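You operate a simulated robot arm through the tools that you are given. There is no shell and no other tool. Be economical: measure what you need, move in short steps, check, and stop when the job is done.

The job below is to be done with a simulated robot arm. You get a single attempt, and the scene is never put back.

Task
Load the clamped strip to 30 N: red tray if it parts, green tray if it holds.
Fine: Wind the wheel back to zero before the clamps go up.

Only the result counts: the job must be done as asked and must still hold three seconds after the hand-in. Knocking over, shifting, dropping, spilling or breaking anything else fails it.

Robot
A 6-joint arm with a two-finger parallel gripper, fixed in place. Base frame: the origin is at the foot of the arm, x ahead of it, y to its left, z up. Lengths are in m, angles in rad, forces in N, time in s.
Its first joint turns from -1.152 to 1.152 rad. Payload 2.9 kg.
Tool frame: the origin (TCP) lies between the finger pads and is the grasp point; the fingertips stand 0.03 m ahead of it; z points along the fingers, y is the line along which they close. The gripper opens to 0.11 m. The fingers are 0.02 m wide and 0.01 m thick; the gripper's body (0.048 by 0.112 m) begins 0.055 m behind the TCP.
Orientation is that of the tool frame in the base frame, as a unit quaternion [w, x, y, z]. With the fingers straight down and closing along the base's y, the tool's x points along the base's -x, its y along +y and its z along -z.

Tools
- The arm moves only by the tool jog_arm. Its argument "series" is a list of rows, each a list of 7 numbers: the shift along the base's x, y, z in m, then the turn, a rotation vector about the base's x, y, z in rad, then the finger opening in m, from 0 to 0.11. In form: [[tx, ty, tz, ax, ay, az, gripper], ...]. A call has 1 to 12 rows; each row is the pose to reach, as a shift and turn from the pose commanded when the call began. A row lasts 0.2 s, in which the tool goes at most 0.05 m and 0.15 rad; a call with a longer step from one row to the next is refused whole, and so is a gripper value outside its range. A pose out of reach is approached as far as the arm can. The call stops where the force on the tool passes 40 N (or 10 N more than at its start, if that is more) or the arm is blocked; 0.2 s more then pass. The fingers move at their own pace (about 0.108 m/s each) and stop on an object; they squeeze with about 36 N. The grip force told is the motor's: it shows also when the fingers shut on nothing. Time passes only in rows, and 0.2 s behind the last, so rows that repeat a pose let the fingers close. It gives the time, the measured TCP pose, the force on the tool (base axes), the opening and the grip force at its end, in the units of the frame above (readings bear some noise).
- Cameras (640 x 400 px; columns grow to the right, rows downward): "scene" is fixed at [0.0676, 0.4262, 1.3827]; the picture's right is [-0.84, -0.55, 0.00], its down [-0.32, 0.49, -0.81] and it looks along [0.44, -0.68, -0.58] (base axes); focal length 240 px, centre (320, 200). "wrist" rides on the gripper at [-0.036, 0, -0.057] in the tool frame; the picture's right is [0.00, -1.00, 0.00], its down [0.97, 0.00, -0.24] and it looks along [0.24, 0.00, 0.97] (tool axes); focal length 218 px, centre (320, 200).
- grab_frame(camera): a new picture of that camera. No time passes.
- point_at(camera, pixels): for up to 12 pixels [column, row] of the newest picture of that camera ("zoom" is the newest enlarged one), the place [x, y, z] in the base frame of the surface seen there, good to about 0.002 m. No time passes.
- zoom(camera, box): a new picture of the part [left, top, right, bottom] of that camera's present view, enlarged. No time passes.
- finish_job(): hands the job in; it is judged then, once.

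Go step by step. Measure first, check grasps and placings, and put right what went wrong. The budget is 80 turns and 46 pictures, counting those below and the enlarged ones. Unless the task says otherwise, let go and move clear before handing in, and close with one line.

The tools are called after "Call:" as name(argument=value, ...) on one line, values as JSON. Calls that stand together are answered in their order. jog_arm: Moves the arm, as the interface text tells. Its arguments: {"type":"object","properties":{"series":{"type":"array"}},"required":["series"]} The other tools are called the same way: grab_frame (camera) takes a picture; point_at (camera, pixels) gives the place of the surface under pixels of a picture; zoom (camera, box) takes an enlarged picture of a part of a camera's view; finish_job () hands the job in.

At the start:

```text
t: 0.0
tcp_pos: [0.393, -0.0159, 1.2373]
orientation: [0.0, 0.0, 1.0, -0.001]
force: [0.1, 0.1, 0.4]
finger_gap: 0.1098
grip_force: 0.1
```

scene: 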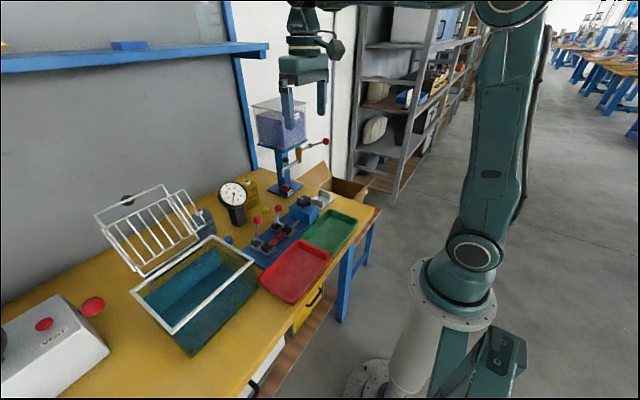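
wrist: 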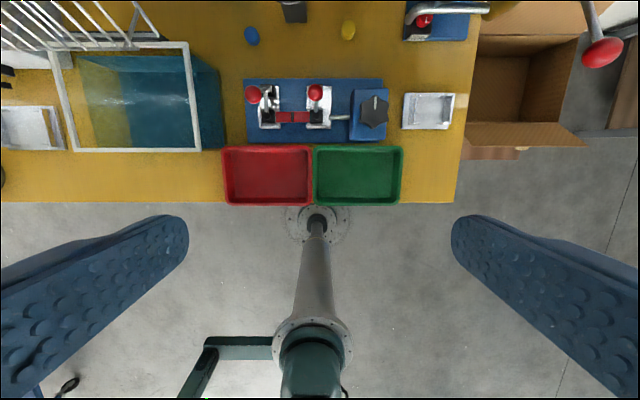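

The wrist view shows a blue tensile fixture around (315,110) with two red-knobbed clamps, a red strip and a dark wheel at (373,110). There is also a gauge at (293,10). I'll zoom in on these.

Call:
zoom(camera="wrist", box=[220, 0, 480, 210])

Call:
zoom(camera="scene", box=[190, 160, 370, 310])

```text
1.90 times, centred on (350, 105) of wrist
```

zoom: 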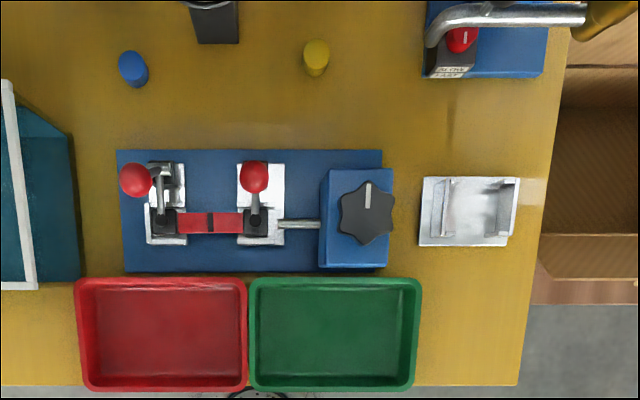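

```text
2.67 times, centred on (280, 235) of scene
```

zoom: 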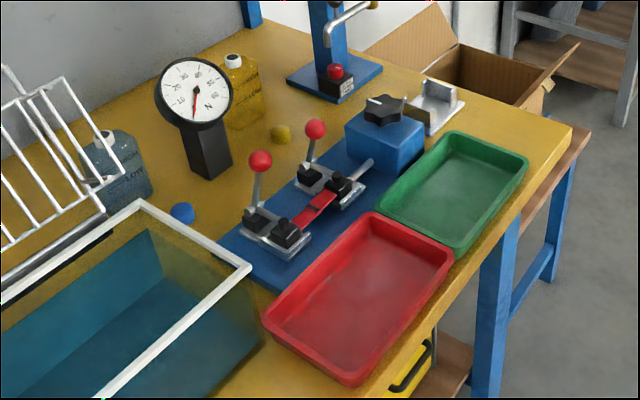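

Next I measure the fixture's key points: wheel, box, clamps, strip and trays.

Call:
point_at(camera="wrist", pixels=[[373, 110], [360, 95], [316, 92], [251, 94], [305, 118], [294, 117], [322, 122], [284, 121], [269, 175], [358, 175], [340, 117], [386, 130]])

Call:
point_at(camera="zoom", pixels=[[385, 110], [315, 128], [260, 160], [309, 168], [254, 212], [322, 200], [300, 218], [287, 230], [340, 182], [375, 162], [195, 90], [380, 160]])

Call:
zoom(camera="scene", box=[215, 175, 255, 205])

Call:
zoom(camera="scene", box=[245, 185, 335, 260])

```text
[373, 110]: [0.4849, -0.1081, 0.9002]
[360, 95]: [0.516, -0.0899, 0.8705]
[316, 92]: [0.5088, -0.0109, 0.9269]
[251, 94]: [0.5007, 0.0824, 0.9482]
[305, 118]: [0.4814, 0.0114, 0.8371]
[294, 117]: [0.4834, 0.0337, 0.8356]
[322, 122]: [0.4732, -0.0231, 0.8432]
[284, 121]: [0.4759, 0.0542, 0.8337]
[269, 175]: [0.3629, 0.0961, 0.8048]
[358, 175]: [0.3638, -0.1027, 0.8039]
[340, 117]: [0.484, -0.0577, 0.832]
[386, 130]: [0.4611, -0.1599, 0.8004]
```

```text
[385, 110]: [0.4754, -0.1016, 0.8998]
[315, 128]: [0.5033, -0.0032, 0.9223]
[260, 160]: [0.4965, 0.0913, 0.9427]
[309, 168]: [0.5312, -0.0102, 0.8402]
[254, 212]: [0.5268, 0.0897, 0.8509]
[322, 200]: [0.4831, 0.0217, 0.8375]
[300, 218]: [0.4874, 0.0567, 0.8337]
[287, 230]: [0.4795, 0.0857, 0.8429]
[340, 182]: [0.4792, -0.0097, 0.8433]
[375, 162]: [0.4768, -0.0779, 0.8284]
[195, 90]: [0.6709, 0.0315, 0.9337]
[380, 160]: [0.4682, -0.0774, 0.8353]
```

```text
13.33 times, centred on (235, 190) of scene
```

zoom: 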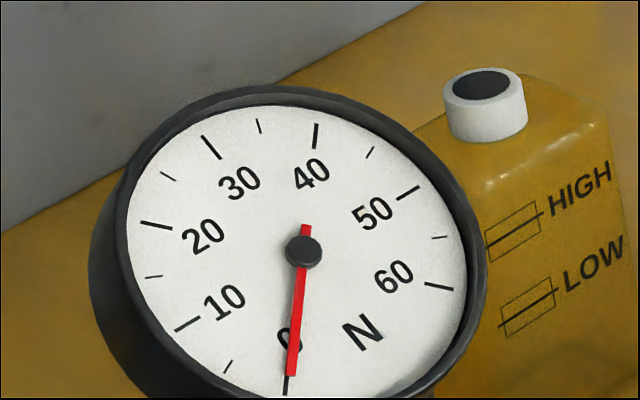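

```text
5.33 times, centred on (290, 222) of scene
```

zoom: 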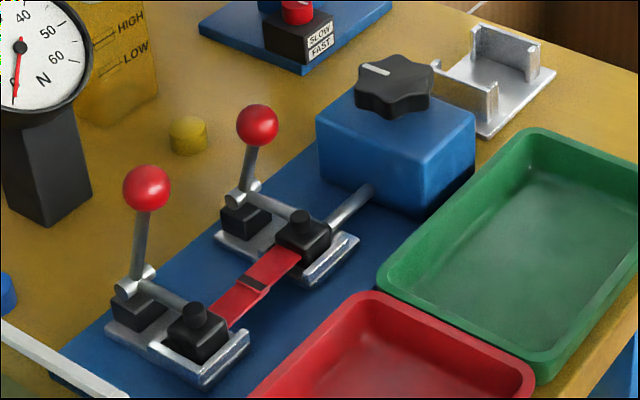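

The gauge reads 0 and the strip sits at about (0.482, 0.02, 0.837). Both clamps are closed, with their handles leaning upright. The wheel is at about (0.482, -0.105) with its top at z 0.90, so I'll move above it and look closer.

Call:
jog_arm(series=[[0.015, -0.015, -0.04, 0, 0, 0, 0.1], [0.03, -0.03, -0.08, 0, 0, 0, 0.1], [0.045, -0.045, -0.12, 0, 0, 0, 0.1], [0.06, -0.06, -0.16, 0, 0, 0, 0.1], [0.075, -0.075, -0.2, 0, 0, 0, 0.1], [0.087, -0.09, -0.2, 0, 0, 0, 0.1]])

Call:
grab_frame(camera="wrist")

```text
t: 1.4
tcp_pos: [0.4783, -0.1076, 1.0358]
orientation: [0.0, 0.0, 1.0, 0.0]
force: [0.7, 0.3, 0.2]
finger_gap: 0.1002
grip_force: 0.0
```

```text
39 pictures are left
```

wrist: 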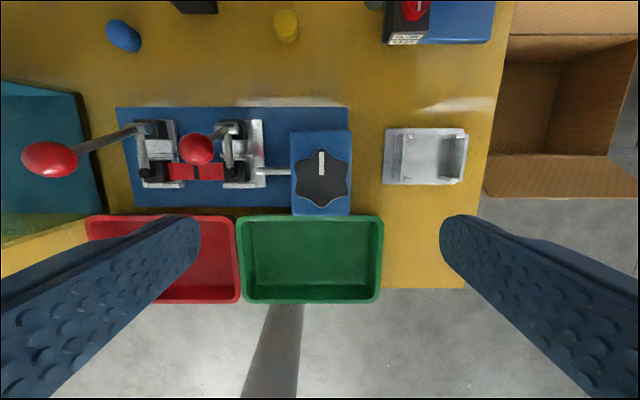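

The knob shows at (322,178), six-lobed with its mark pointing +x. I'll measure its outline and zoom in.

Call:
zoom(camera="wrist", box=[270, 120, 370, 220])

Call:
point_at(camera="wrist", pixels=[[322, 180], [297, 180], [345, 180], [321, 204], [321, 153], [322, 136], [322, 211], [293, 150], [348, 140]])

```text
4.00 times, centred on (320, 170) of wrist
```

zoom: 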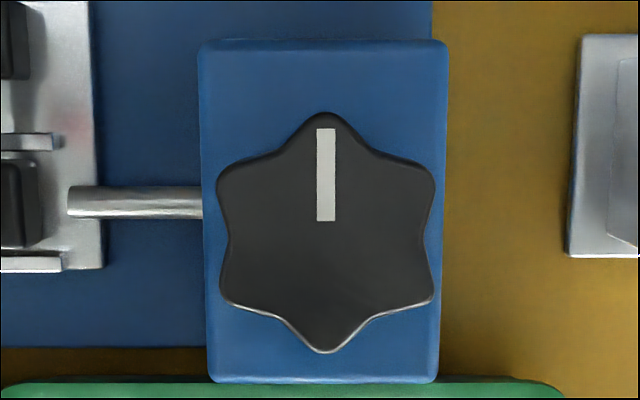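

```text
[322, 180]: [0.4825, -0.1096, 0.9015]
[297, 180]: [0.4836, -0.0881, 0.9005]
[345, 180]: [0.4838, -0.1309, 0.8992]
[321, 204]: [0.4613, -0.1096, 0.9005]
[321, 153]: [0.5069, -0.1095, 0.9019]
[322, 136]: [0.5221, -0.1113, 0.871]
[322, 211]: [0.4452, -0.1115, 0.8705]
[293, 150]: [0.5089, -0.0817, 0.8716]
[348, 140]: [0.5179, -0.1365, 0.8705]
```

The knob centre is (0.484, -0.1096), with grooves facing ±y that suit the fingers. I'll lower to TCP z 0.908 and grip.

Call:
jog_arm(series=[[0.0055, -0.002, -0.04, 0, 0, 0, 0.1], [0.0055, -0.002, -0.08, 0, 0, 0, 0.1], [0.0055, -0.002, -0.11, 0, 0, 0, 0.1], [0.0055, -0.002, -0.128, 0, 0, 0, 0.1], [0.0055, -0.002, -0.128, 0, 0, 0, 0.04], [0.0055, -0.002, -0.128, 0, 0, 0, 0.04], [0.0055, -0.002, -0.128, 0, 0, 0, 0.04]])

Call:
grab_frame(camera="wrist")

```text
t: 3.0
tcp_pos: [0.4858, -0.1099, 0.9117]
orientation: [0.0, 0.0, 1.0, 0.0]
force: [-0.8, -5.3, -4.9]
finger_gap: 0.0535
grip_force: 45.1
```

```text
37 pictures are left
```

wrist: 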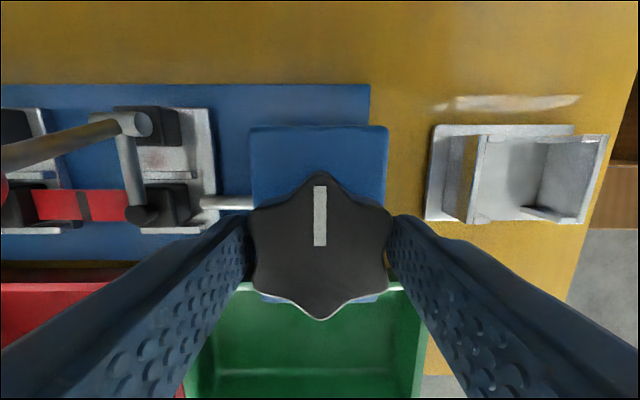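

The fingers hold the wheel (gap 0.0535, grip 45 N). I'll try a small clockwise turn and read the gauge.

Call:
jog_arm(series=[[0, 0, 0, 0, 0, -0.1, 0.04], [0, 0, 0, 0, 0, -0.2, 0.04], [0, 0, 0, 0, 0, -0.3, 0.04], [0, 0, 0, 0, 0, -0.4, 0.04]])

Call:
zoom(camera="scene", box=[215, 175, 255, 205])

```text
t: 4.0
tcp_pos: [0.4836, -0.1088, 0.9105]
orientation: [0.001, 0.201, 0.98, 0.0]
force: [-3.1, -13.2, 10.1]
finger_gap: 0.0534
grip_force: 45.2
```

```text
13.33 times, centred on (235, 190) of scene
```

zoom: 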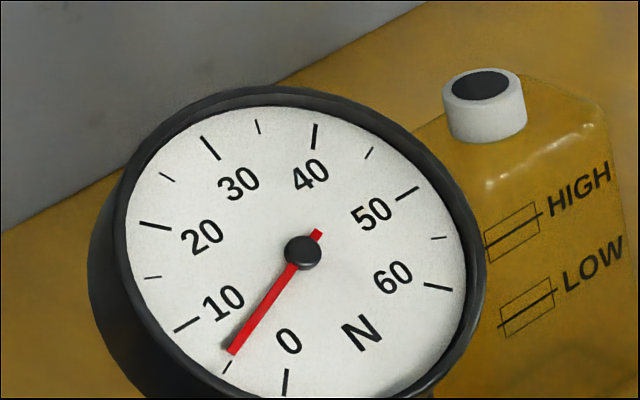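

Clockwise loads the strip, at about 5 N for 0.4 rad. I'll continue by 1.0 rad.

Call:
jog_arm(series=[[0, 0, 0, 0, 0, -0.1, 0.04], [0, 0, 0, 0, 0, -0.2, 0.04], [0, 0, 0, 0, 0, -0.3, 0.04], [0, 0, 0, 0, 0, -0.4, 0.04], [0, 0, 0, 0, 0, -0.5, 0.04], [0, 0, 0, 0, 0, -0.6, 0.04], [0, 0, 0, 0, 0, -0.7, 0.04], [0, 0, 0, 0, 0, -0.8, 0.04], [0, 0, 0, 0, 0, -0.9, 0.04], [0, 0, 0, 0, 0, -1.0, 0.04]])

Call:
zoom(camera="scene", box=[215, 175, 255, 205])

```text
t: 6.2
tcp_pos: [0.4853, -0.1097, 0.9096]
orientation: [0.002, 0.646, 0.764, -0.001]
force: [-14.5, -13.8, 23.8]
finger_gap: 0.0538
grip_force: 44.8
```

```text
13.33 times, centred on (235, 190) of scene
```

zoom: 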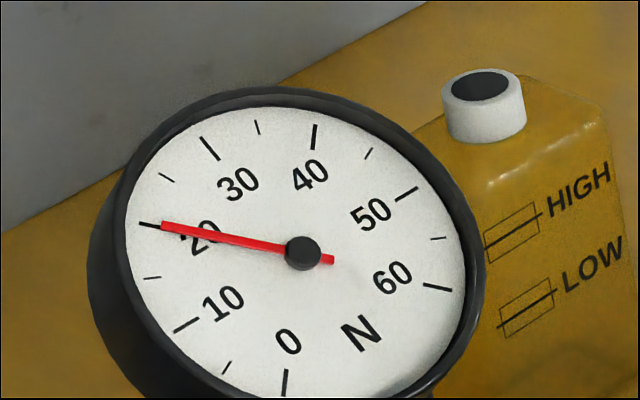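

The gauge reads 20 N at 1.4 rad, about 0.07 rad per newton. I'll turn 0.64 rad more and check.

Call:
jog_arm(series=[[0, 0, 0.001, 0, 0, -0.1, 0.04], [0, 0, 0.001, 0, 0, -0.2, 0.04], [0, 0, 0.001, 0, 0, -0.3, 0.04], [0, 0, 0.001, 0, 0, -0.4, 0.04], [0, 0, 0.001, 0, 0, -0.5, 0.04], [0, 0, 0.001, 0, 0, -0.58, 0.04], [0, 0, 0.001, 0, 0, -0.64, 0.04]])

Call:
zoom(camera="scene", box=[215, 175, 255, 205])

```text
t: 7.8
tcp_pos: [0.4859, -0.1089, 0.9085]
orientation: [-0.001, 0.852, 0.523, 0.0]
force: [-0.6, -13.3, -10.0]
finger_gap: 0.0536
grip_force: 44.8
```

```text
13.33 times, centred on (235, 190) of scene
```

zoom: 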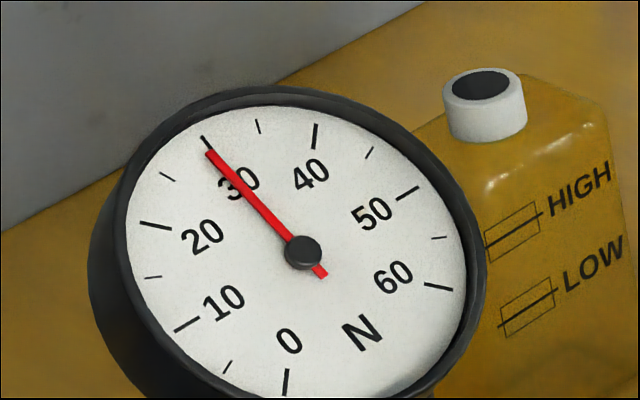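

The needle tip at (208,151) is just short of the 30 tick, at about 29.6 N. I'll add 0.04 rad.

Call:
jog_arm(series=[[0, 0, 0, 0, 0, -0.02, 0.04], [0, 0, 0, 0, 0, -0.04, 0.04], [0, 0, 0, 0, 0, -0.04, 0.04], [0, 0, 0, 0, 0, -0.04, 0.04], [0, 0, 0, 0, 0, -0.04, 0.04]])

Call:
zoom(camera="scene", box=[215, 175, 255, 205])

Call:
zoom(camera="scene", box=[245, 185, 335, 260])

```text
t: 9.0
tcp_pos: [0.4848, -0.1085, 0.9098]
orientation: [0.0, 0.862, 0.506, -0.001]
force: [-0.7, -13.7, -24.4]
finger_gap: 0.0536
grip_force: 45.1
```

```text
13.33 times, centred on (235, 190) of scene
```

zoom: 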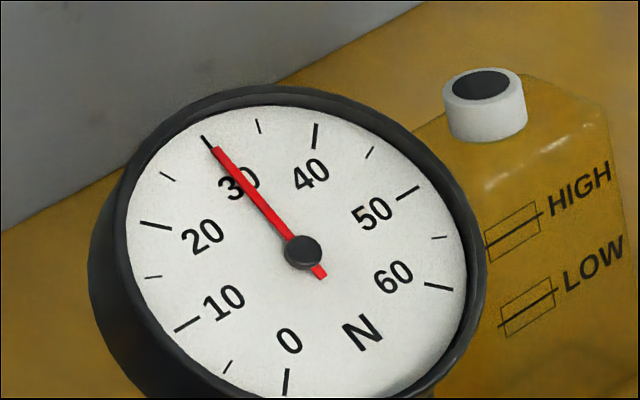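

```text
5.33 times, centred on (290, 222) of scene
```

zoom: 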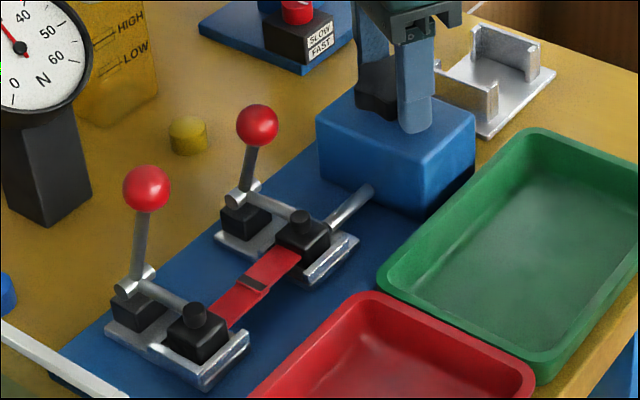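

The gauge is now just over 30 N and the strip looks whole. I'll hold for about 2 s and read it again.

Call:
jog_arm(series=[[0, 0, 0, 0, 0, 0, 0.04], [0, 0, 0, 0, 0, 0, 0.04], [0, 0, 0, 0, 0, 0, 0.04], [0, 0, 0, 0, 0, 0, 0.04], [0, 0, 0, 0, 0, 0, 0.04], [0, 0, 0, 0, 0, 0, 0.04], [0, 0, 0, 0, 0, 0, 0.04], [0, 0, 0, 0, 0, 0, 0.04], [0, 0, 0, 0, 0, 0, 0.04], [0, 0, 0, 0, 0, 0, 0.04]])

Call:
zoom(camera="scene", box=[210, 175, 330, 260])

```text
t: 11.2
tcp_pos: [0.485, -0.1097, 0.9092]
orientation: [-0.001, 0.862, 0.507, 0.0]
force: [-4.8, -12.1, -24.8]
finger_gap: 0.0537
grip_force: 44.8
```

```text
4.71 times, centred on (270, 218) of scene
```

zoom: 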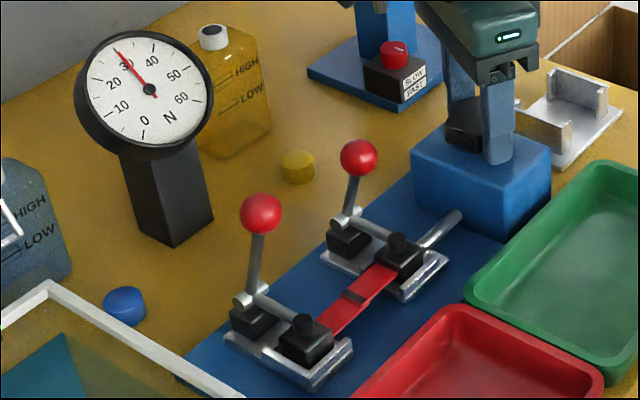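

The strip holds steady at 30 N, so it belongs in the green tray. I'll wind the wheel back by 2.08 rad.

Call:
jog_arm(series=[[0, 0, 0, 0, 0, 0.1, 0.04], [0, 0, 0, 0, 0, 0.2, 0.04], [0, 0, 0, 0, 0, 0.3, 0.04], [0, 0, 0, 0, 0, 0.4, 0.04], [0, 0, 0, 0, 0, 0.5, 0.04], [0, 0, 0, 0, 0, 0.6, 0.04], [0, 0, 0, 0, 0, 0.7, 0.04], [0, 0, 0, 0, 0, 0.8, 0.04], [0, 0, 0, 0, 0, 0.9, 0.04], [0, 0, 0, 0, 0, 1.0, 0.04]])

Call:
jog_arm(series=[[0, 0, 0, 0, 0, 0.1, 0.04], [0, 0, 0, 0, 0, 0.2, 0.04], [0, 0, 0, 0, 0, 0.3, 0.04], [0, 0, 0, 0, 0, 0.4, 0.04], [0, 0, 0, 0, 0, 0.5, 0.04], [0, 0, 0, 0, 0, 0.6, 0.04], [0, 0, 0, 0, 0, 0.7, 0.04], [0, 0, 0, 0, 0, 0.8, 0.04], [0, 0, 0, 0, 0, 0.9, 0.04], [0, 0, 0, 0, 0, 1.0, 0.04], [0, 0, 0, 0, 0, 1.08, 0.04]])

Call:
zoom(camera="scene", box=[215, 175, 255, 205])

Call:
grab_frame(camera="wrist")

```text
t: 13.4
tcp_pos: [0.4857, -0.1079, 0.9106]
orientation: [0.0, 0.514, 0.858, -0.001]
force: [-14.6, -13.3, -16.3]
finger_gap: 0.0535
grip_force: 44.8
```

```text
t: 15.8
tcp_pos: [0.4854, -0.1083, 0.9097]
orientation: [0.0, -0.001, 1.0, 0.0]
force: [-15.0, -11.9, -6.8]
finger_gap: 0.0537
grip_force: 45.1
```

```text
13.33 times, centred on (235, 190) of scene
```

zoom: 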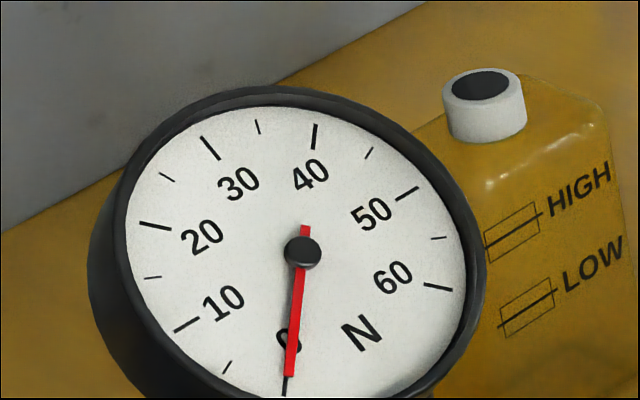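

```text
29 pictures are left
```

wrist: 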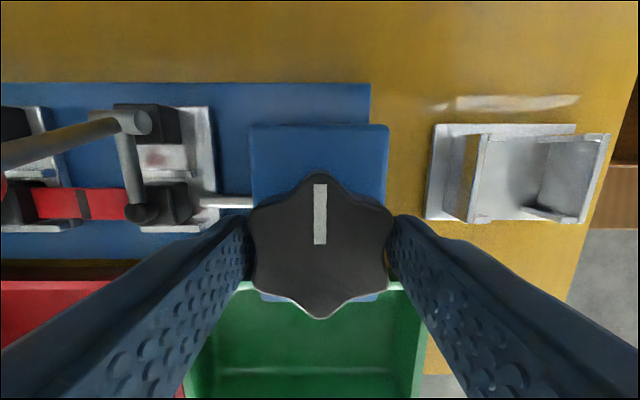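

The gauge is back at 0 and the wheel's mark is at its start position. I'll release, rise, and look at the clamps.

Call:
jog_arm(series=[[0, 0, 0, 0, 0, 0, 0.06], [0, 0, 0, 0, 0, 0, 0.09], [0, 0, 0.04, 0, 0, 0, 0.09], [0, 0, 0.08, 0, 0, 0, 0.09], [0, 0.03, 0.12, 0, 0, 0, 0.09], [0, 0.06, 0.15, 0, 0, 0, 0.09], [-0.03, 0.1, 0.15, 0, 0, 0, 0.09], [-0.05, 0.14, 0.15, 0, 0, 0, 0.09]])

Call:
grab_frame(camera="wrist")

Call:
grab_frame(camera="scene")

```text
t: 17.6
tcp_pos: [0.4355, 0.0311, 1.063]
orientation: [-0.001, 0.0, 1.0, 0.0]
force: [0.3, -0.3, -0.5]
finger_gap: 0.09
grip_force: 0.1
```

```text
28 pictures are left
```

wrist: 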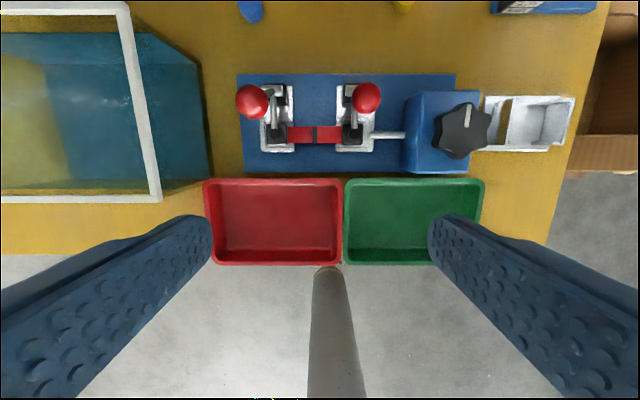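

```text
27 pictures are left
```

scene: 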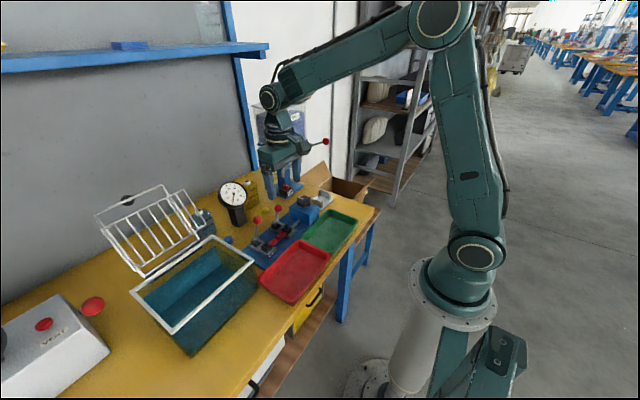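

Call:
point_at(camera="wrist", pixels=[[367, 97], [251, 101], [132, 30], [157, 190], [146, 110], [250, 10], [273, 92], [360, 160], [301, 133], [301, 126], [301, 141], [350, 137]])

Call:
zoom(camera="wrist", box=[220, 60, 400, 190])

Call:
point_at(camera="scene", pixels=[[257, 220], [278, 208], [228, 239], [252, 180], [253, 262], [272, 223], [250, 241], [214, 237], [233, 215]])

```text
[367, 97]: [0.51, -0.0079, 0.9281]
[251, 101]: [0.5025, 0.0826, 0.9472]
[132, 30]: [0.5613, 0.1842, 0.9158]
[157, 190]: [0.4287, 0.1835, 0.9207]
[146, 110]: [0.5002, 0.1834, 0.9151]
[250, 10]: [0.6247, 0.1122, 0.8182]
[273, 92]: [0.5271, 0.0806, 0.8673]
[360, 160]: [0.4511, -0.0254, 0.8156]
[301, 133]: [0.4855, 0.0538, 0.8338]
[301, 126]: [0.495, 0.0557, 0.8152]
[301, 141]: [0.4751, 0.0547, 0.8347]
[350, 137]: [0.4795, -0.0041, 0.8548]
```

```text
3.08 times, centred on (310, 125) of wrist
```

zoom: 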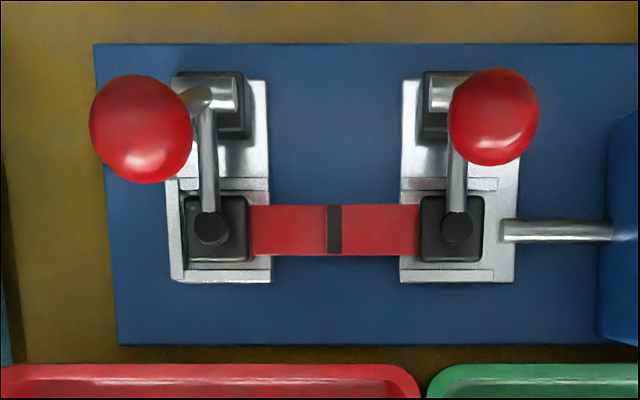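

```text
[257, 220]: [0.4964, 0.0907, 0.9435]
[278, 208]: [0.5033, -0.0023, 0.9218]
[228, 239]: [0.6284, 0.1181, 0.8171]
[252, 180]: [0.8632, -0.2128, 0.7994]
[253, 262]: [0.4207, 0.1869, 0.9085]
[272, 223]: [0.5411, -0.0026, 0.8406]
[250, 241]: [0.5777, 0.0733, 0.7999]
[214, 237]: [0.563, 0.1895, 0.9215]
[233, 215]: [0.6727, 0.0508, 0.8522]
```

The right knob's centre is about (0.512, -0.010, 0.9145) and the left's about (0.5045, 0.0855, 0.935). I'll locate the hinge axes next.

Call:
point_at(camera="zoom", pixels=[[225, 85], [225, 95], [225, 108], [438, 85], [438, 95], [438, 108], [208, 150], [456, 170], [185, 93], [243, 93], [243, 70], [210, 228]])

```text
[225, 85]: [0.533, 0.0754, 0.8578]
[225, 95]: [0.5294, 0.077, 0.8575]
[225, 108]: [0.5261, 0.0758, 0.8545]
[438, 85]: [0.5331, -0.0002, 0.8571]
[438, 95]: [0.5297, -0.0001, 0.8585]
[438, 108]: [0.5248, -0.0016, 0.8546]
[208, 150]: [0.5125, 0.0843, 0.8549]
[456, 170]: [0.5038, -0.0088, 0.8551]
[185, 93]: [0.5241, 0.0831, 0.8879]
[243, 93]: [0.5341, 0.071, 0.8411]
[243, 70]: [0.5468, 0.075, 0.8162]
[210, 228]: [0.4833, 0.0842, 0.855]
```

The hinge axes are at x ≈ 0.530, z ≈ 0.851 along y. I'll grip the right knob first.

Call:
jog_arm(series=[[0.035, -0.02, 0, 0, 0, 0, 0.06], [0.0765, -0.041, -0.01, 0, 0, 0, 0.06], [0.0765, -0.041, -0.055, 0, 0, 0, 0.06], [0.0765, -0.041, -0.1, 0, 0, 0, 0.06], [0.0765, -0.041, -0.125, 0, 0, 0, 0.06], [0.0765, -0.041, -0.1475, 0, 0, 0, 0.06], [0.0765, -0.041, -0.1475, 0, 0, 0, 0.06]])

Call:
grab_frame(camera="wrist")

```text
t: 19.2
tcp_pos: [0.5117, -0.0107, 0.9124]
orientation: [0.0, 0.001, 1.0, -0.001]
force: [-0.4, -0.4, 0.4]
finger_gap: 0.0601
grip_force: 0.2
```

```text
25 pictures are left
```

wrist: 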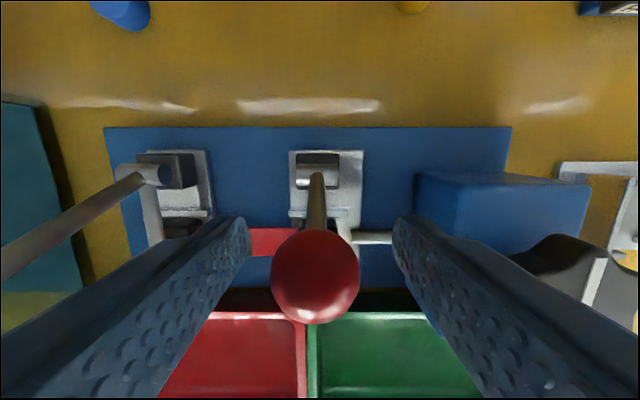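

The knob is centred between the fingers at (315,275). I'll close on it and swing along the arc toward +x.

Call:
jog_arm(series=[[0, 0, 0, 0, 0, 0, 0.02], [0, 0, 0, 0, 0, 0, 0.02], [0.009, 0, 0.002, 0, 0, 0, 0.02], [0.0182, 0, 0.0026, 0, 0, 0, 0.02], [0.0269, 0, 0.002, 0, 0, 0, 0.02], [0.0353, 0, 0.0004, 0, 0, 0, 0.02]])

Call:
grab_frame(camera="wrist")

```text
t: 20.6
tcp_pos: [0.5481, -0.0098, 0.9141]
orientation: [0.003, 0.001, 1.0, 0.001]
force: [0.4, 1.0, -1.0]
finger_gap: 0.0211
grip_force: 0.2
```

```text
24 pictures are left
```

wrist: 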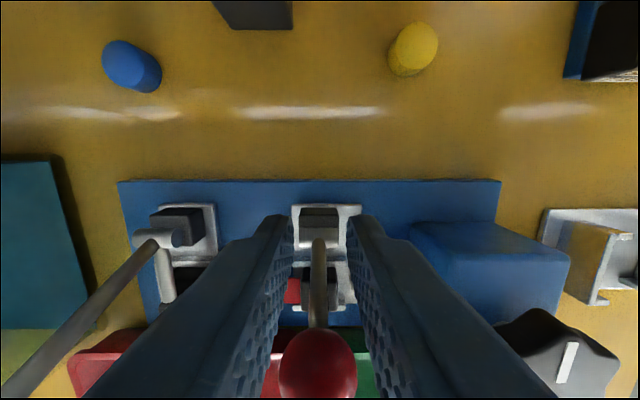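

The fingers slipped past: the gap reached 0.021 with no grip, and the knob is now on their −x side. I'll back off and push the knob instead, with closed fingers from the −x side.

Call:
jog_arm(series=[[0, 0, 0, 0, 0, 0, 0.05], [0, 0, 0.04, 0, 0, 0, 0.05], [0, 0, 0.08, 0, 0, 0, 0.02], [-0.04, 0, 0.08, 0, 0, 0, 0.0], [-0.075, -0.001, 0.08, 0, 0, 0, 0.0], [-0.075, -0.001, 0.04, 0, 0, 0, 0.0], [-0.075, -0.001, 0.022, 0, 0, 0, 0.0]])

Call:
grab_frame(camera="wrist")

```text
t: 22.2
tcp_pos: [0.4716, -0.0105, 0.9343]
orientation: [0.0, 0.0, 1.0, 0.0]
force: [-0.6, -0.3, -0.5]
finger_gap: 0.0
grip_force: 36.1
```

```text
23 pictures are left
```

wrist: 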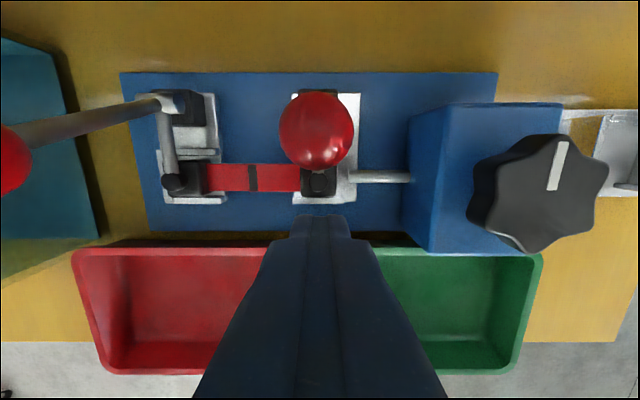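

The closed fingers are in line behind the knob at (318,130). I'll push along the arc to about 45°.

Call:
jog_arm(series=[[0.016, 0, 0, 0, 0, 0, 0], [0.025, 0, 0.002, 0, 0, 0, 0], [0.034, 0, 0.0026, 0, 0, 0, 0], [0.043, 0, 0.002, 0, 0, 0, 0], [0.051, 0, 0.0004, 0, 0, 0, 0], [0.059, 0, -0.002, 0, 0, 0, 0], [0.067, 0, -0.006, 0, 0, 0, 0], [0.074, 0, -0.011, 0, 0, 0, 0], [0.081, 0, -0.0167, 0, 0, 0, 0]])

Call:
grab_frame(camera="wrist")

```text
t: 24.2
tcp_pos: [0.5531, -0.011, 0.9178]
orientation: [0.0, 0.0, 1.0, 0.0]
force: [-2.2, 0.7, 1.0]
finger_gap: 0.0
grip_force: 35.6
```

```text
22 pictures are left
```

wrist: 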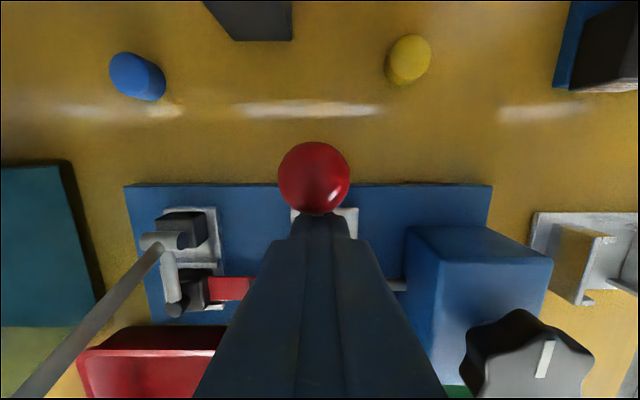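

The handle is swinging with little force. I'll continue to about 75°.

Call:
jog_arm(series=[[0.006, 0, -0.007, 0, 0, 0, 0], [0.0105, 0, -0.0137, 0, 0, 0, 0], [0.0145, 0, -0.0215, 0, 0, 0, 0], [0.0175, 0, -0.0285, 0, 0, 0, 0], [0.0195, 0, -0.034, 0, 0, 0, 0]])

Call:
zoom(camera="scene", box=[210, 175, 330, 260])

```text
t: 24.6
tcp_pos: [0.5541, -0.0123, 0.9182]
orientation: [-0.005, 0.0, 1.0, 0.0]
force: [-11.9, -1.2, 11.4]
finger_gap: 0.0
grip_force: 36.2
stopped in row 1: the force on the tool passed its limit (the readings are from after the stop); the commanded pose is now the measured one
```

```text
4.71 times, centred on (270, 218) of scene
```

zoom: 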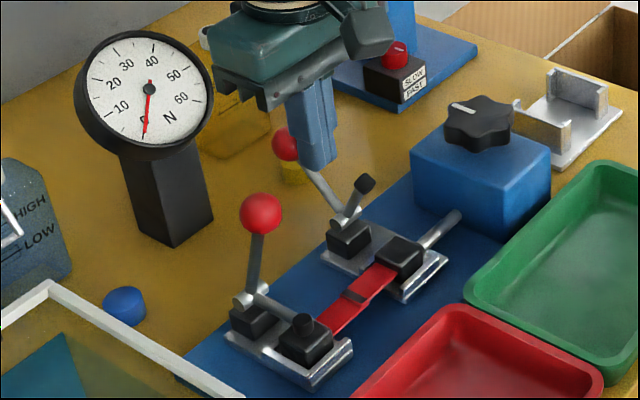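

The right clamp's arm is raised (screw at (365,183)) and it reached its stop. Now I'll position behind the left knob.

Call:
jog_arm(series=[[-0.005, 0, 0.04, 0, 0, 0, 0], [-0.03, 0, 0.085, 0, 0, 0, 0], [-0.07, 0.03, 0.085, 0, 0, 0, 0], [-0.085, 0.07, 0.085, 0, 0, 0, 0], [-0.085, 0.098, 0.085, 0, 0, 0, 0], [-0.085, 0.098, 0.039, 0, 0, 0, 0]])

Call:
grab_frame(camera="wrist")

```text
refused: row 2 steps farther than a row can; nothing moved
```

```text
20 pictures are left
```

wrist: 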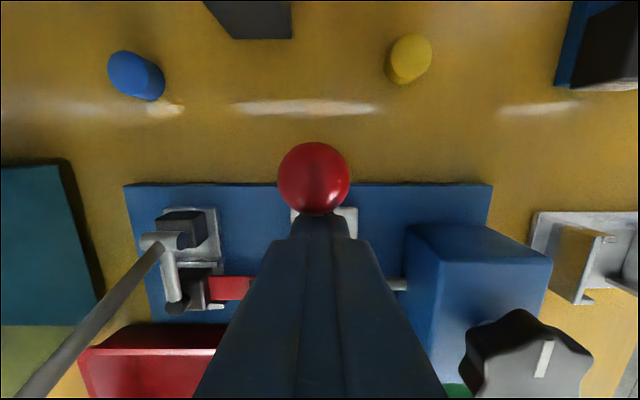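

One step was too long and the call was refused, so I'll shorten it and repeat.

Call:
jog_arm(series=[[-0.005, 0, 0.04, 0, 0, 0, 0], [-0.02, 0, 0.085, 0, 0, 0, 0], [-0.055, 0.03, 0.085, 0, 0, 0, 0], [-0.085, 0.065, 0.085, 0, 0, 0, 0], [-0.085, 0.098, 0.085, 0, 0, 0, 0], [-0.085, 0.098, 0.039, 0, 0, 0, 0]])

Call:
grab_frame(camera="wrist")

```text
t: 26.0
tcp_pos: [0.4703, 0.0886, 0.9541]
orientation: [-0.004, 0.0, 1.0, 0.0]
force: [-0.3, -0.9, 0.1]
finger_gap: 0.0002
grip_force: 36.1
```

```text
19 pictures are left
```

wrist: 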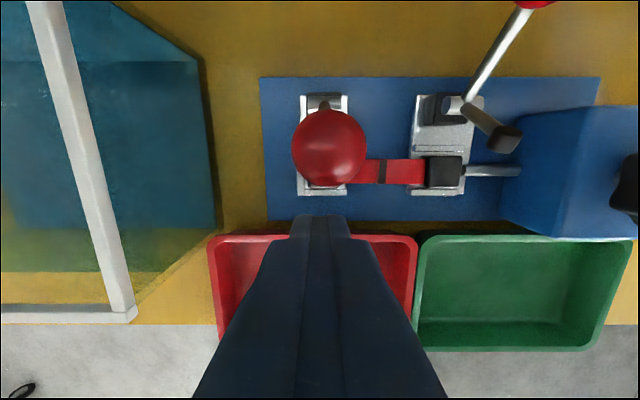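

The right clamp stays open, and the left knob sits slightly toward −y of the fingers. I'll shift −0.003 in y and push the left handle along its arc.

Call:
jog_arm(series=[[0.005, -0.003, 0.001, 0, 0, 0, 0], [0.012, -0.003, 0.002, 0, 0, 0, 0], [0.024, -0.003, 0.004, 0, 0, 0, 0], [0.036, -0.003, 0.006, 0, 0, 0, 0], [0.048, -0.003, 0.005, 0, 0, 0, 0], [0.059, -0.003, 0.003, 0, 0, 0, 0], [0.07, -0.003, -0.001, 0, 0, 0, 0], [0.08, -0.003, -0.006, 0, 0, 0, 0], [0.09, -0.003, -0.012, 0, 0, 0, 0], [0.097, -0.003, -0.019, 0, 0, 0, 0], [0.101, -0.003, -0.022, 0, 0, 0, 0]])

Call:
zoom(camera="scene", box=[210, 175, 330, 260])

```text
t: 28.4
tcp_pos: [0.569, 0.084, 0.9357]
orientation: [-0.004, 0.0, 1.0, 0.0]
force: [-10.9, 0.2, 8.7]
finger_gap: 0.0
grip_force: 36.0
```

```text
4.71 times, centred on (270, 218) of scene
```

zoom: 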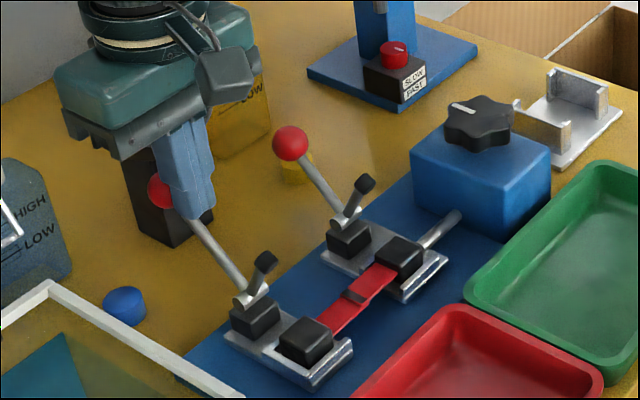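

Both clamps are open. I'll rise clear and turn the tool 90° so the fingers close along x, above the strip.

Call:
jog_arm(series=[[-0.003, 0, 0.04, 0, 0, 0, 0], [-0.01, 0, 0.085, 0, 0, 0, 0.02], [-0.03, 0, 0.12, 0, 0, -0.14, 0.05], [-0.06, -0.02, 0.12, 0, 0, -0.28, 0.05], [-0.085, -0.049, 0.12, 0, 0, -0.42, 0.05], [-0.085, -0.049, 0.12, 0, 0, -0.56, 0.05], [-0.085, -0.049, 0.12, 0, 0, -0.7, 0.05], [-0.085, -0.049, 0.12, 0, 0, -0.85, 0.05], [-0.085, -0.049, 0.12, 0, 0, -1.0, 0.05], [-0.085, -0.049, 0.12, 0, 0, -1.15, 0.05], [-0.085, -0.049, 0.12, 0, 0, -1.3, 0.05], [-0.085, -0.049, 0.12, 0, 0, -1.45, 0.05]])

Call:
jog_arm(series=[[0, 0, 0, 0, 0, -0.121, 0.05], [0, 0, 0, 0, 0, -0.121, 0.05]])

Call:
grab_frame(camera="wrist")

```text
t: 31.0
tcp_pos: [0.4864, 0.0344, 1.0555]
orientation: [-0.002, 0.664, 0.748, 0.002]
force: [-0.2, 0.1, 0.3]
finger_gap: 0.05
grip_force: 0.1
```

```text
t: 31.6
tcp_pos: [0.487, 0.0343, 1.0542]
orientation: [-0.002, 0.708, 0.706, 0.003]
force: [0.2, 0.7, -0.3]
finger_gap: 0.0501
grip_force: 0.1
```

```text
17 pictures are left
```

wrist: 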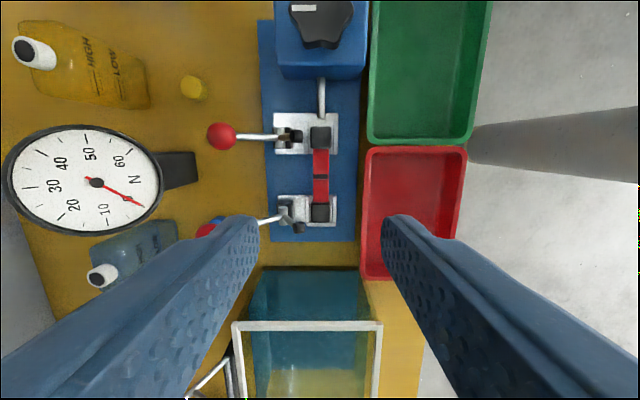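

The tool is turned and the strip shows at (320,175) with the raised arms to its left. I'll measure it closely.

Call:
zoom(camera="wrist", box=[260, 100, 370, 245])

Call:
point_at(camera="wrist", pixels=[[320, 165], [315, 165], [325, 165], [320, 187], [320, 177], [320, 152], [320, 200], [320, 135], [320, 213], [297, 135], [299, 228], [345, 180]])

```text
2.76 times, centred on (315, 172) of wrist
```

zoom: 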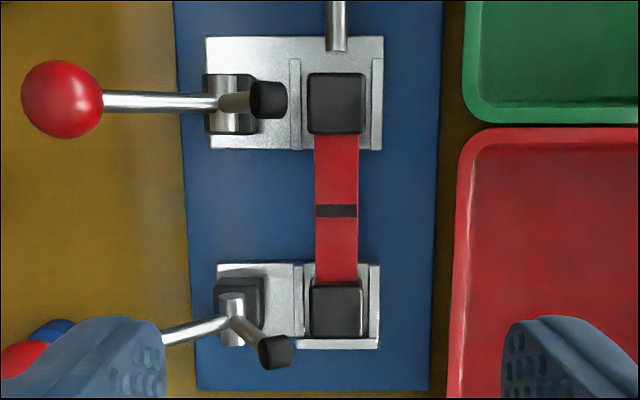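

```text
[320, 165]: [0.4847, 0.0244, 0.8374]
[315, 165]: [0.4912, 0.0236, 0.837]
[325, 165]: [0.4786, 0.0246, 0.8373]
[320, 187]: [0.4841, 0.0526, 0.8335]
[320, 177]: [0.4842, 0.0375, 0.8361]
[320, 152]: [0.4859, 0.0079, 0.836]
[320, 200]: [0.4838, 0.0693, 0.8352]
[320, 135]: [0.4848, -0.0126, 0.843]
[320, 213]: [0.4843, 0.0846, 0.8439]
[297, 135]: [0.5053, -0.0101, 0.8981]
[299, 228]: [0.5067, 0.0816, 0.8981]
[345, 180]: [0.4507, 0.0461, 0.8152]
```

The strip spans x 0.475–0.494 with free length y 0.004–0.068, at z ≈ 0.836. I'll descend in stages at y 0.040, fingertips to z ≈ 0.825.

Call:
jog_arm(series=[[-0.0025, 0.0055, -0.045, 0, 0, 0, 0.05], [-0.0025, 0.0055, -0.09, 0, 0, 0, 0.05], [-0.0025, 0.0055, -0.13, 0, 0, 0, 0.05], [-0.0025, 0.0055, -0.155, 0, 0, 0, 0.05], [-0.0025, 0.0055, -0.17, 0, 0, 0, 0.05], [-0.0025, 0.0055, -0.18, 0, 0, 0, 0.05], [-0.0025, 0.0055, -0.19, 0, 0, 0, 0.05], [-0.0025, 0.0055, -0.199, 0, 0, 0, 0.05]])

Call:
grab_frame(camera="wrist")

Call:
zoom(camera="scene", box=[230, 185, 310, 260])

```text
t: 33.4
tcp_pos: [0.4845, 0.039, 0.8559]
orientation: [-0.003, 0.707, 0.707, 0.003]
force: [-0.5, 0.2, 0.1]
finger_gap: 0.0502
grip_force: 0.2
```

```text
15 pictures are left
```

wrist: 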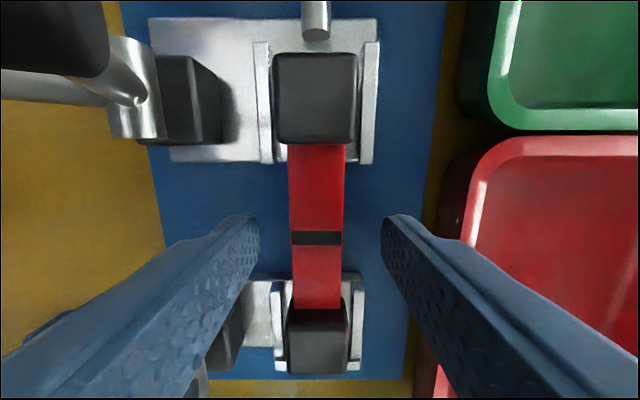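

```text
5.33 times, centred on (270, 222) of scene
```

zoom: 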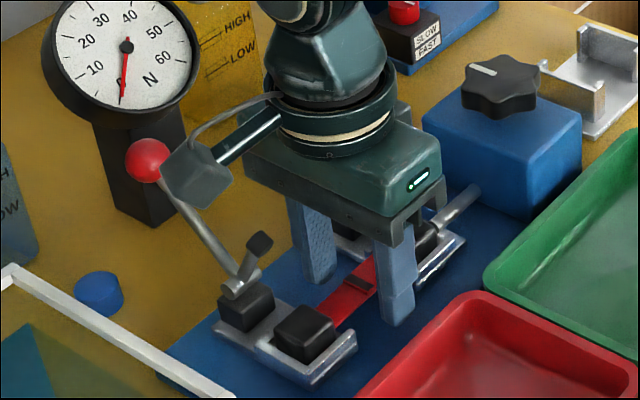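

The fingers straddle the strip at the seam and nothing is touching. I'll close gently.

Call:
jog_arm(series=[[0, 0, -0.002, 0, 0, 0, 0.03], [0, 0, -0.002, 0, 0, 0, 0.012], [0, 0, -0.002, 0, 0, 0, 0.012], [0, 0, -0.002, 0, 0, 0, 0.012]])

Call:
zoom(camera="wrist", box=[230, 100, 420, 400])

```text
t: 34.4
tcp_pos: [0.4836, 0.0399, 0.8539]
orientation: [-0.002, 0.707, 0.707, 0.002]
force: [-0.4, 0.1, 3.7]
finger_gap: 0.0191
grip_force: 36.8
```

```text
1.33 times, centred on (325, 250) of wrist
```

zoom: 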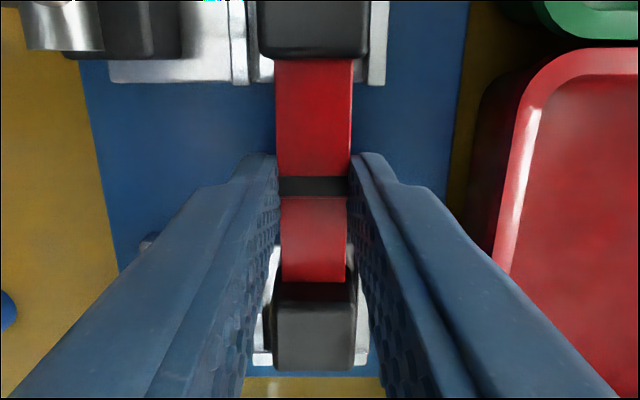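

The fingers hold the strip (gap 0.019, grip 37 N). I'll lift straight up slowly and look.

Call:
jog_arm(series=[[0, 0, 0.003, 0, 0, 0, 0.012], [0, 0, 0.008, 0, 0, 0, 0.012], [0, 0, 0.015, 0, 0, 0, 0.012], [0, 0, 0.025, 0, 0, 0, 0.012], [0, 0, 0.04, 0, 0, 0, 0.012]])

Call:
grab_frame(camera="wrist")

Call:
zoom(camera="scene", box=[230, 185, 330, 270])

```text
t: 35.6
tcp_pos: [0.4826, 0.0399, 0.8942]
orientation: [-0.003, 0.707, 0.707, 0.003]
force: [0.8, 0.0, -1.3]
finger_gap: 0.0191
grip_force: 36.2
```

```text
12 pictures are left
```

wrist: 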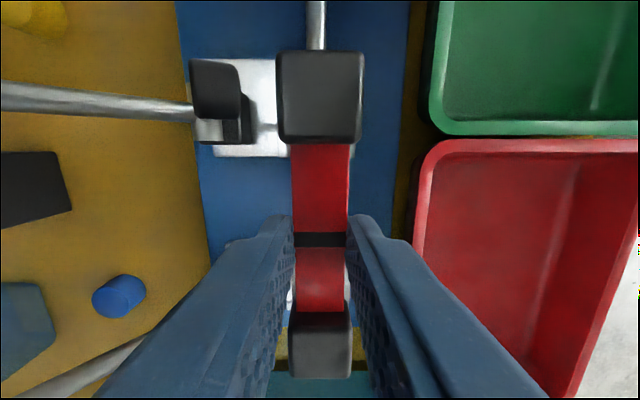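

```text
4.71 times, centred on (280, 228) of scene
```

zoom: 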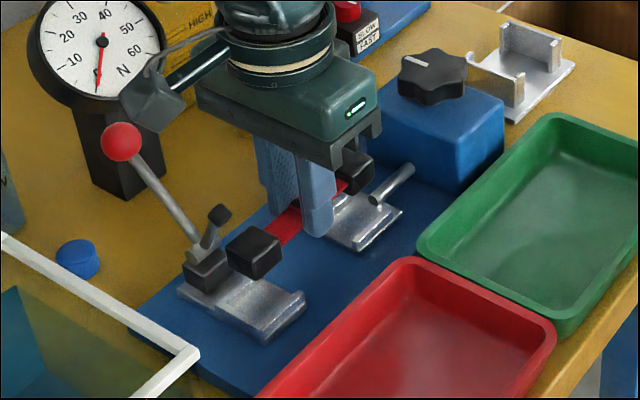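

The specimen lifted whole, with a black block on each end. I'll raise it higher and measure the green tray.

Call:
jog_arm(series=[[0, 0, 0.03, 0, 0, 0, 0.012], [0, 0, 0.06, 0, 0, 0, 0.012], [0, 0, 0.09, 0, 0, 0, 0.012]])

Call:
zoom(camera="scene", box=[250, 190, 370, 280])

```text
t: 36.4
tcp_pos: [0.4839, 0.0408, 0.9815]
orientation: [-0.003, 0.708, 0.707, 0.002]
force: [0.3, 0.1, -0.5]
finger_gap: 0.019
grip_force: 36.7
```

```text
4.44 times, centred on (310, 235) of scene
```

zoom: 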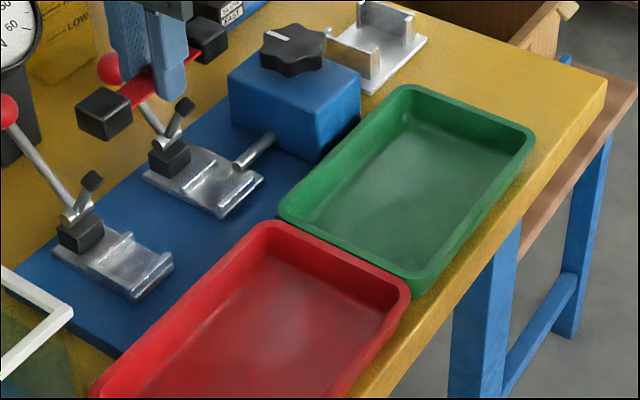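

Call:
point_at(camera="zoom", pixels=[[405, 88], [531, 133], [412, 288], [283, 213], [410, 185], [310, 210], [410, 105], [505, 145], [405, 260], [105, 90], [210, 25], [103, 130]])

```text
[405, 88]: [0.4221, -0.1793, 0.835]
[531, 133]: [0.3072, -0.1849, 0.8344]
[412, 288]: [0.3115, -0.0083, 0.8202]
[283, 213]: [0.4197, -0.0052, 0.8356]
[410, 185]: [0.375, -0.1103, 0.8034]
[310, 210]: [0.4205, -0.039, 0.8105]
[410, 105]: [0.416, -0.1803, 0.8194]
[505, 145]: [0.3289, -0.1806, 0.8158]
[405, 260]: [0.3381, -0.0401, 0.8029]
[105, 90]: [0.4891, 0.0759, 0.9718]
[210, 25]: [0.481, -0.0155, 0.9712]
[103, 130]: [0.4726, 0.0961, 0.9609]
```

The green tray's inside spans about x 0.325–0.41 and y −0.17 to −0.025, floor at 0.803. I'll carry the specimen over and lower it near the floor.

Call:
jog_arm(series=[[-0.03, -0.0335, 0, 0, 0, 0, 0.012], [-0.06, -0.067, 0, 0, 0, 0, 0.012], [-0.09, -0.1, 0, 0, 0, 0, 0.012], [-0.118, -0.134, 0, 0, 0, 0, 0.012], [-0.118, -0.134, -0.04, 0, 0, 0, 0.012], [-0.118, -0.134, -0.08, 0, 0, 0, 0.012], [-0.118, -0.134, -0.11, 0, 0, 0, 0.012], [-0.118, -0.134, -0.125, 0, 0, 0, 0.012], [-0.118, -0.134, -0.13, 0, 0, 0, 0.012]])

Call:
zoom(camera="scene", box=[260, 180, 370, 270])

Call:
grab_frame(camera="wrist")

```text
t: 38.4
tcp_pos: [0.3662, -0.0955, 0.8554]
orientation: [-0.003, 0.707, 0.707, 0.003]
force: [-0.6, 0.5, -1.3]
finger_gap: 0.0189
grip_force: 35.9
```

```text
4.44 times, centred on (315, 225) of scene
```

zoom: 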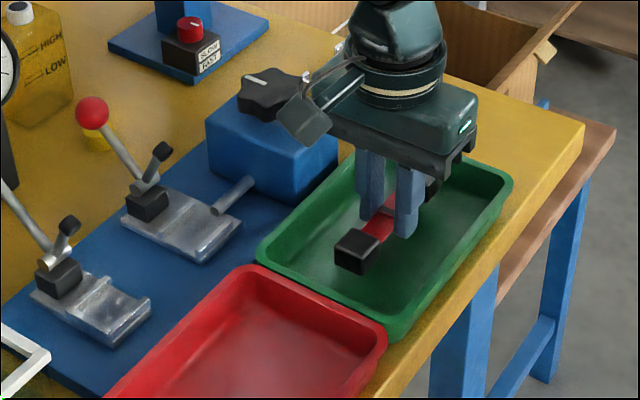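

```text
8 pictures are left
```

wrist: 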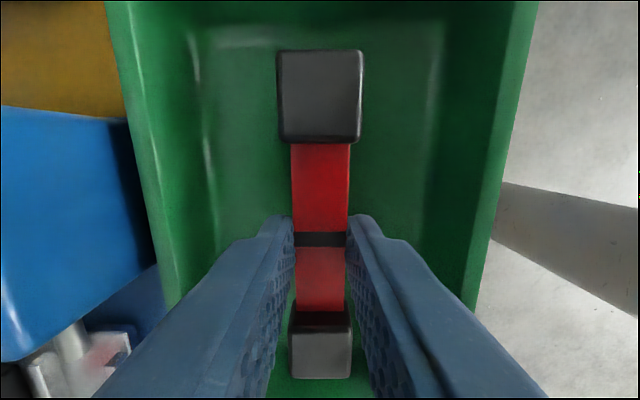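

The specimen is inside the green tray, clear of its walls. I'll lower it gently to the floor.

Call:
jog_arm(series=[[0, 0, -0.005, 0, 0, 0, 0.012], [0, 0, -0.01, 0, 0, 0, 0.012], [0, 0, -0.015, 0, 0, 0, 0.012], [0, 0, -0.018, 0, 0, 0, 0.012]])

```text
t: 39.4
tcp_pos: [0.3662, -0.0939, 0.8357]
orientation: [-0.002, 0.707, 0.707, 0.002]
force: [0.9, 0.7, -0.4]
finger_gap: 0.0192
grip_force: 35.8
```

There is no contact yet and the tips are about 3 mm above the floor. I'll lower 2 mm more, release and rise.

Call:
jog_arm(series=[[0, 0, -0.001, 0, 0, 0, 0.012], [0, 0, -0.002, 0, 0, 0, 0.012], [0, 0, -0.002, 0, 0, 0, 0.025], [0, 0, -0.001, 0, 0, 0, 0.04], [0, 0, 0.0, 0, 0, 0, 0.045], [0, 0, 0.03, 0, 0, 0, 0.045], [0, 0, 0.07, 0, 0, 0, 0.045], [0, 0, 0.11, 0, 0, 0, 0.045], [0, 0, 0.15, 0, 0, 0, 0.045], [0, 0, 0.19, 0, 0, 0, 0.045]])

Call:
zoom(camera="scene", box=[200, 175, 360, 290])

Call:
grab_frame(camera="wrist")

```text
t: 41.6
tcp_pos: [0.3633, -0.0927, 1.0261]
orientation: [-0.003, 0.707, 0.707, 0.002]
force: [0.1, -0.1, 0.1]
finger_gap: 0.045
grip_force: 0.0
```

```text
3.48 times, centred on (280, 232) of scene
```

zoom: 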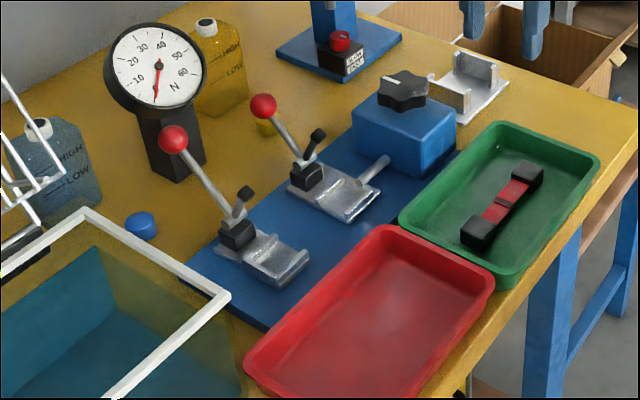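

```text
6 pictures are left
```

wrist: 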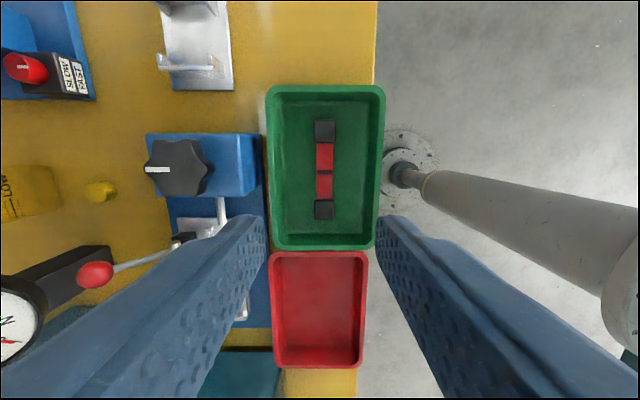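

The specimen lies flat in the green tray at (324,170), the gauge is at 0, the wheel is back at its start mark, and the arm is clear. I'm handing the job in.

Call:
finish_job()

```text
The job is handed in.
```

The strip held at 30 N; I wound the wheel back to zero before opening the clamps, and the strip is now in the green tray.
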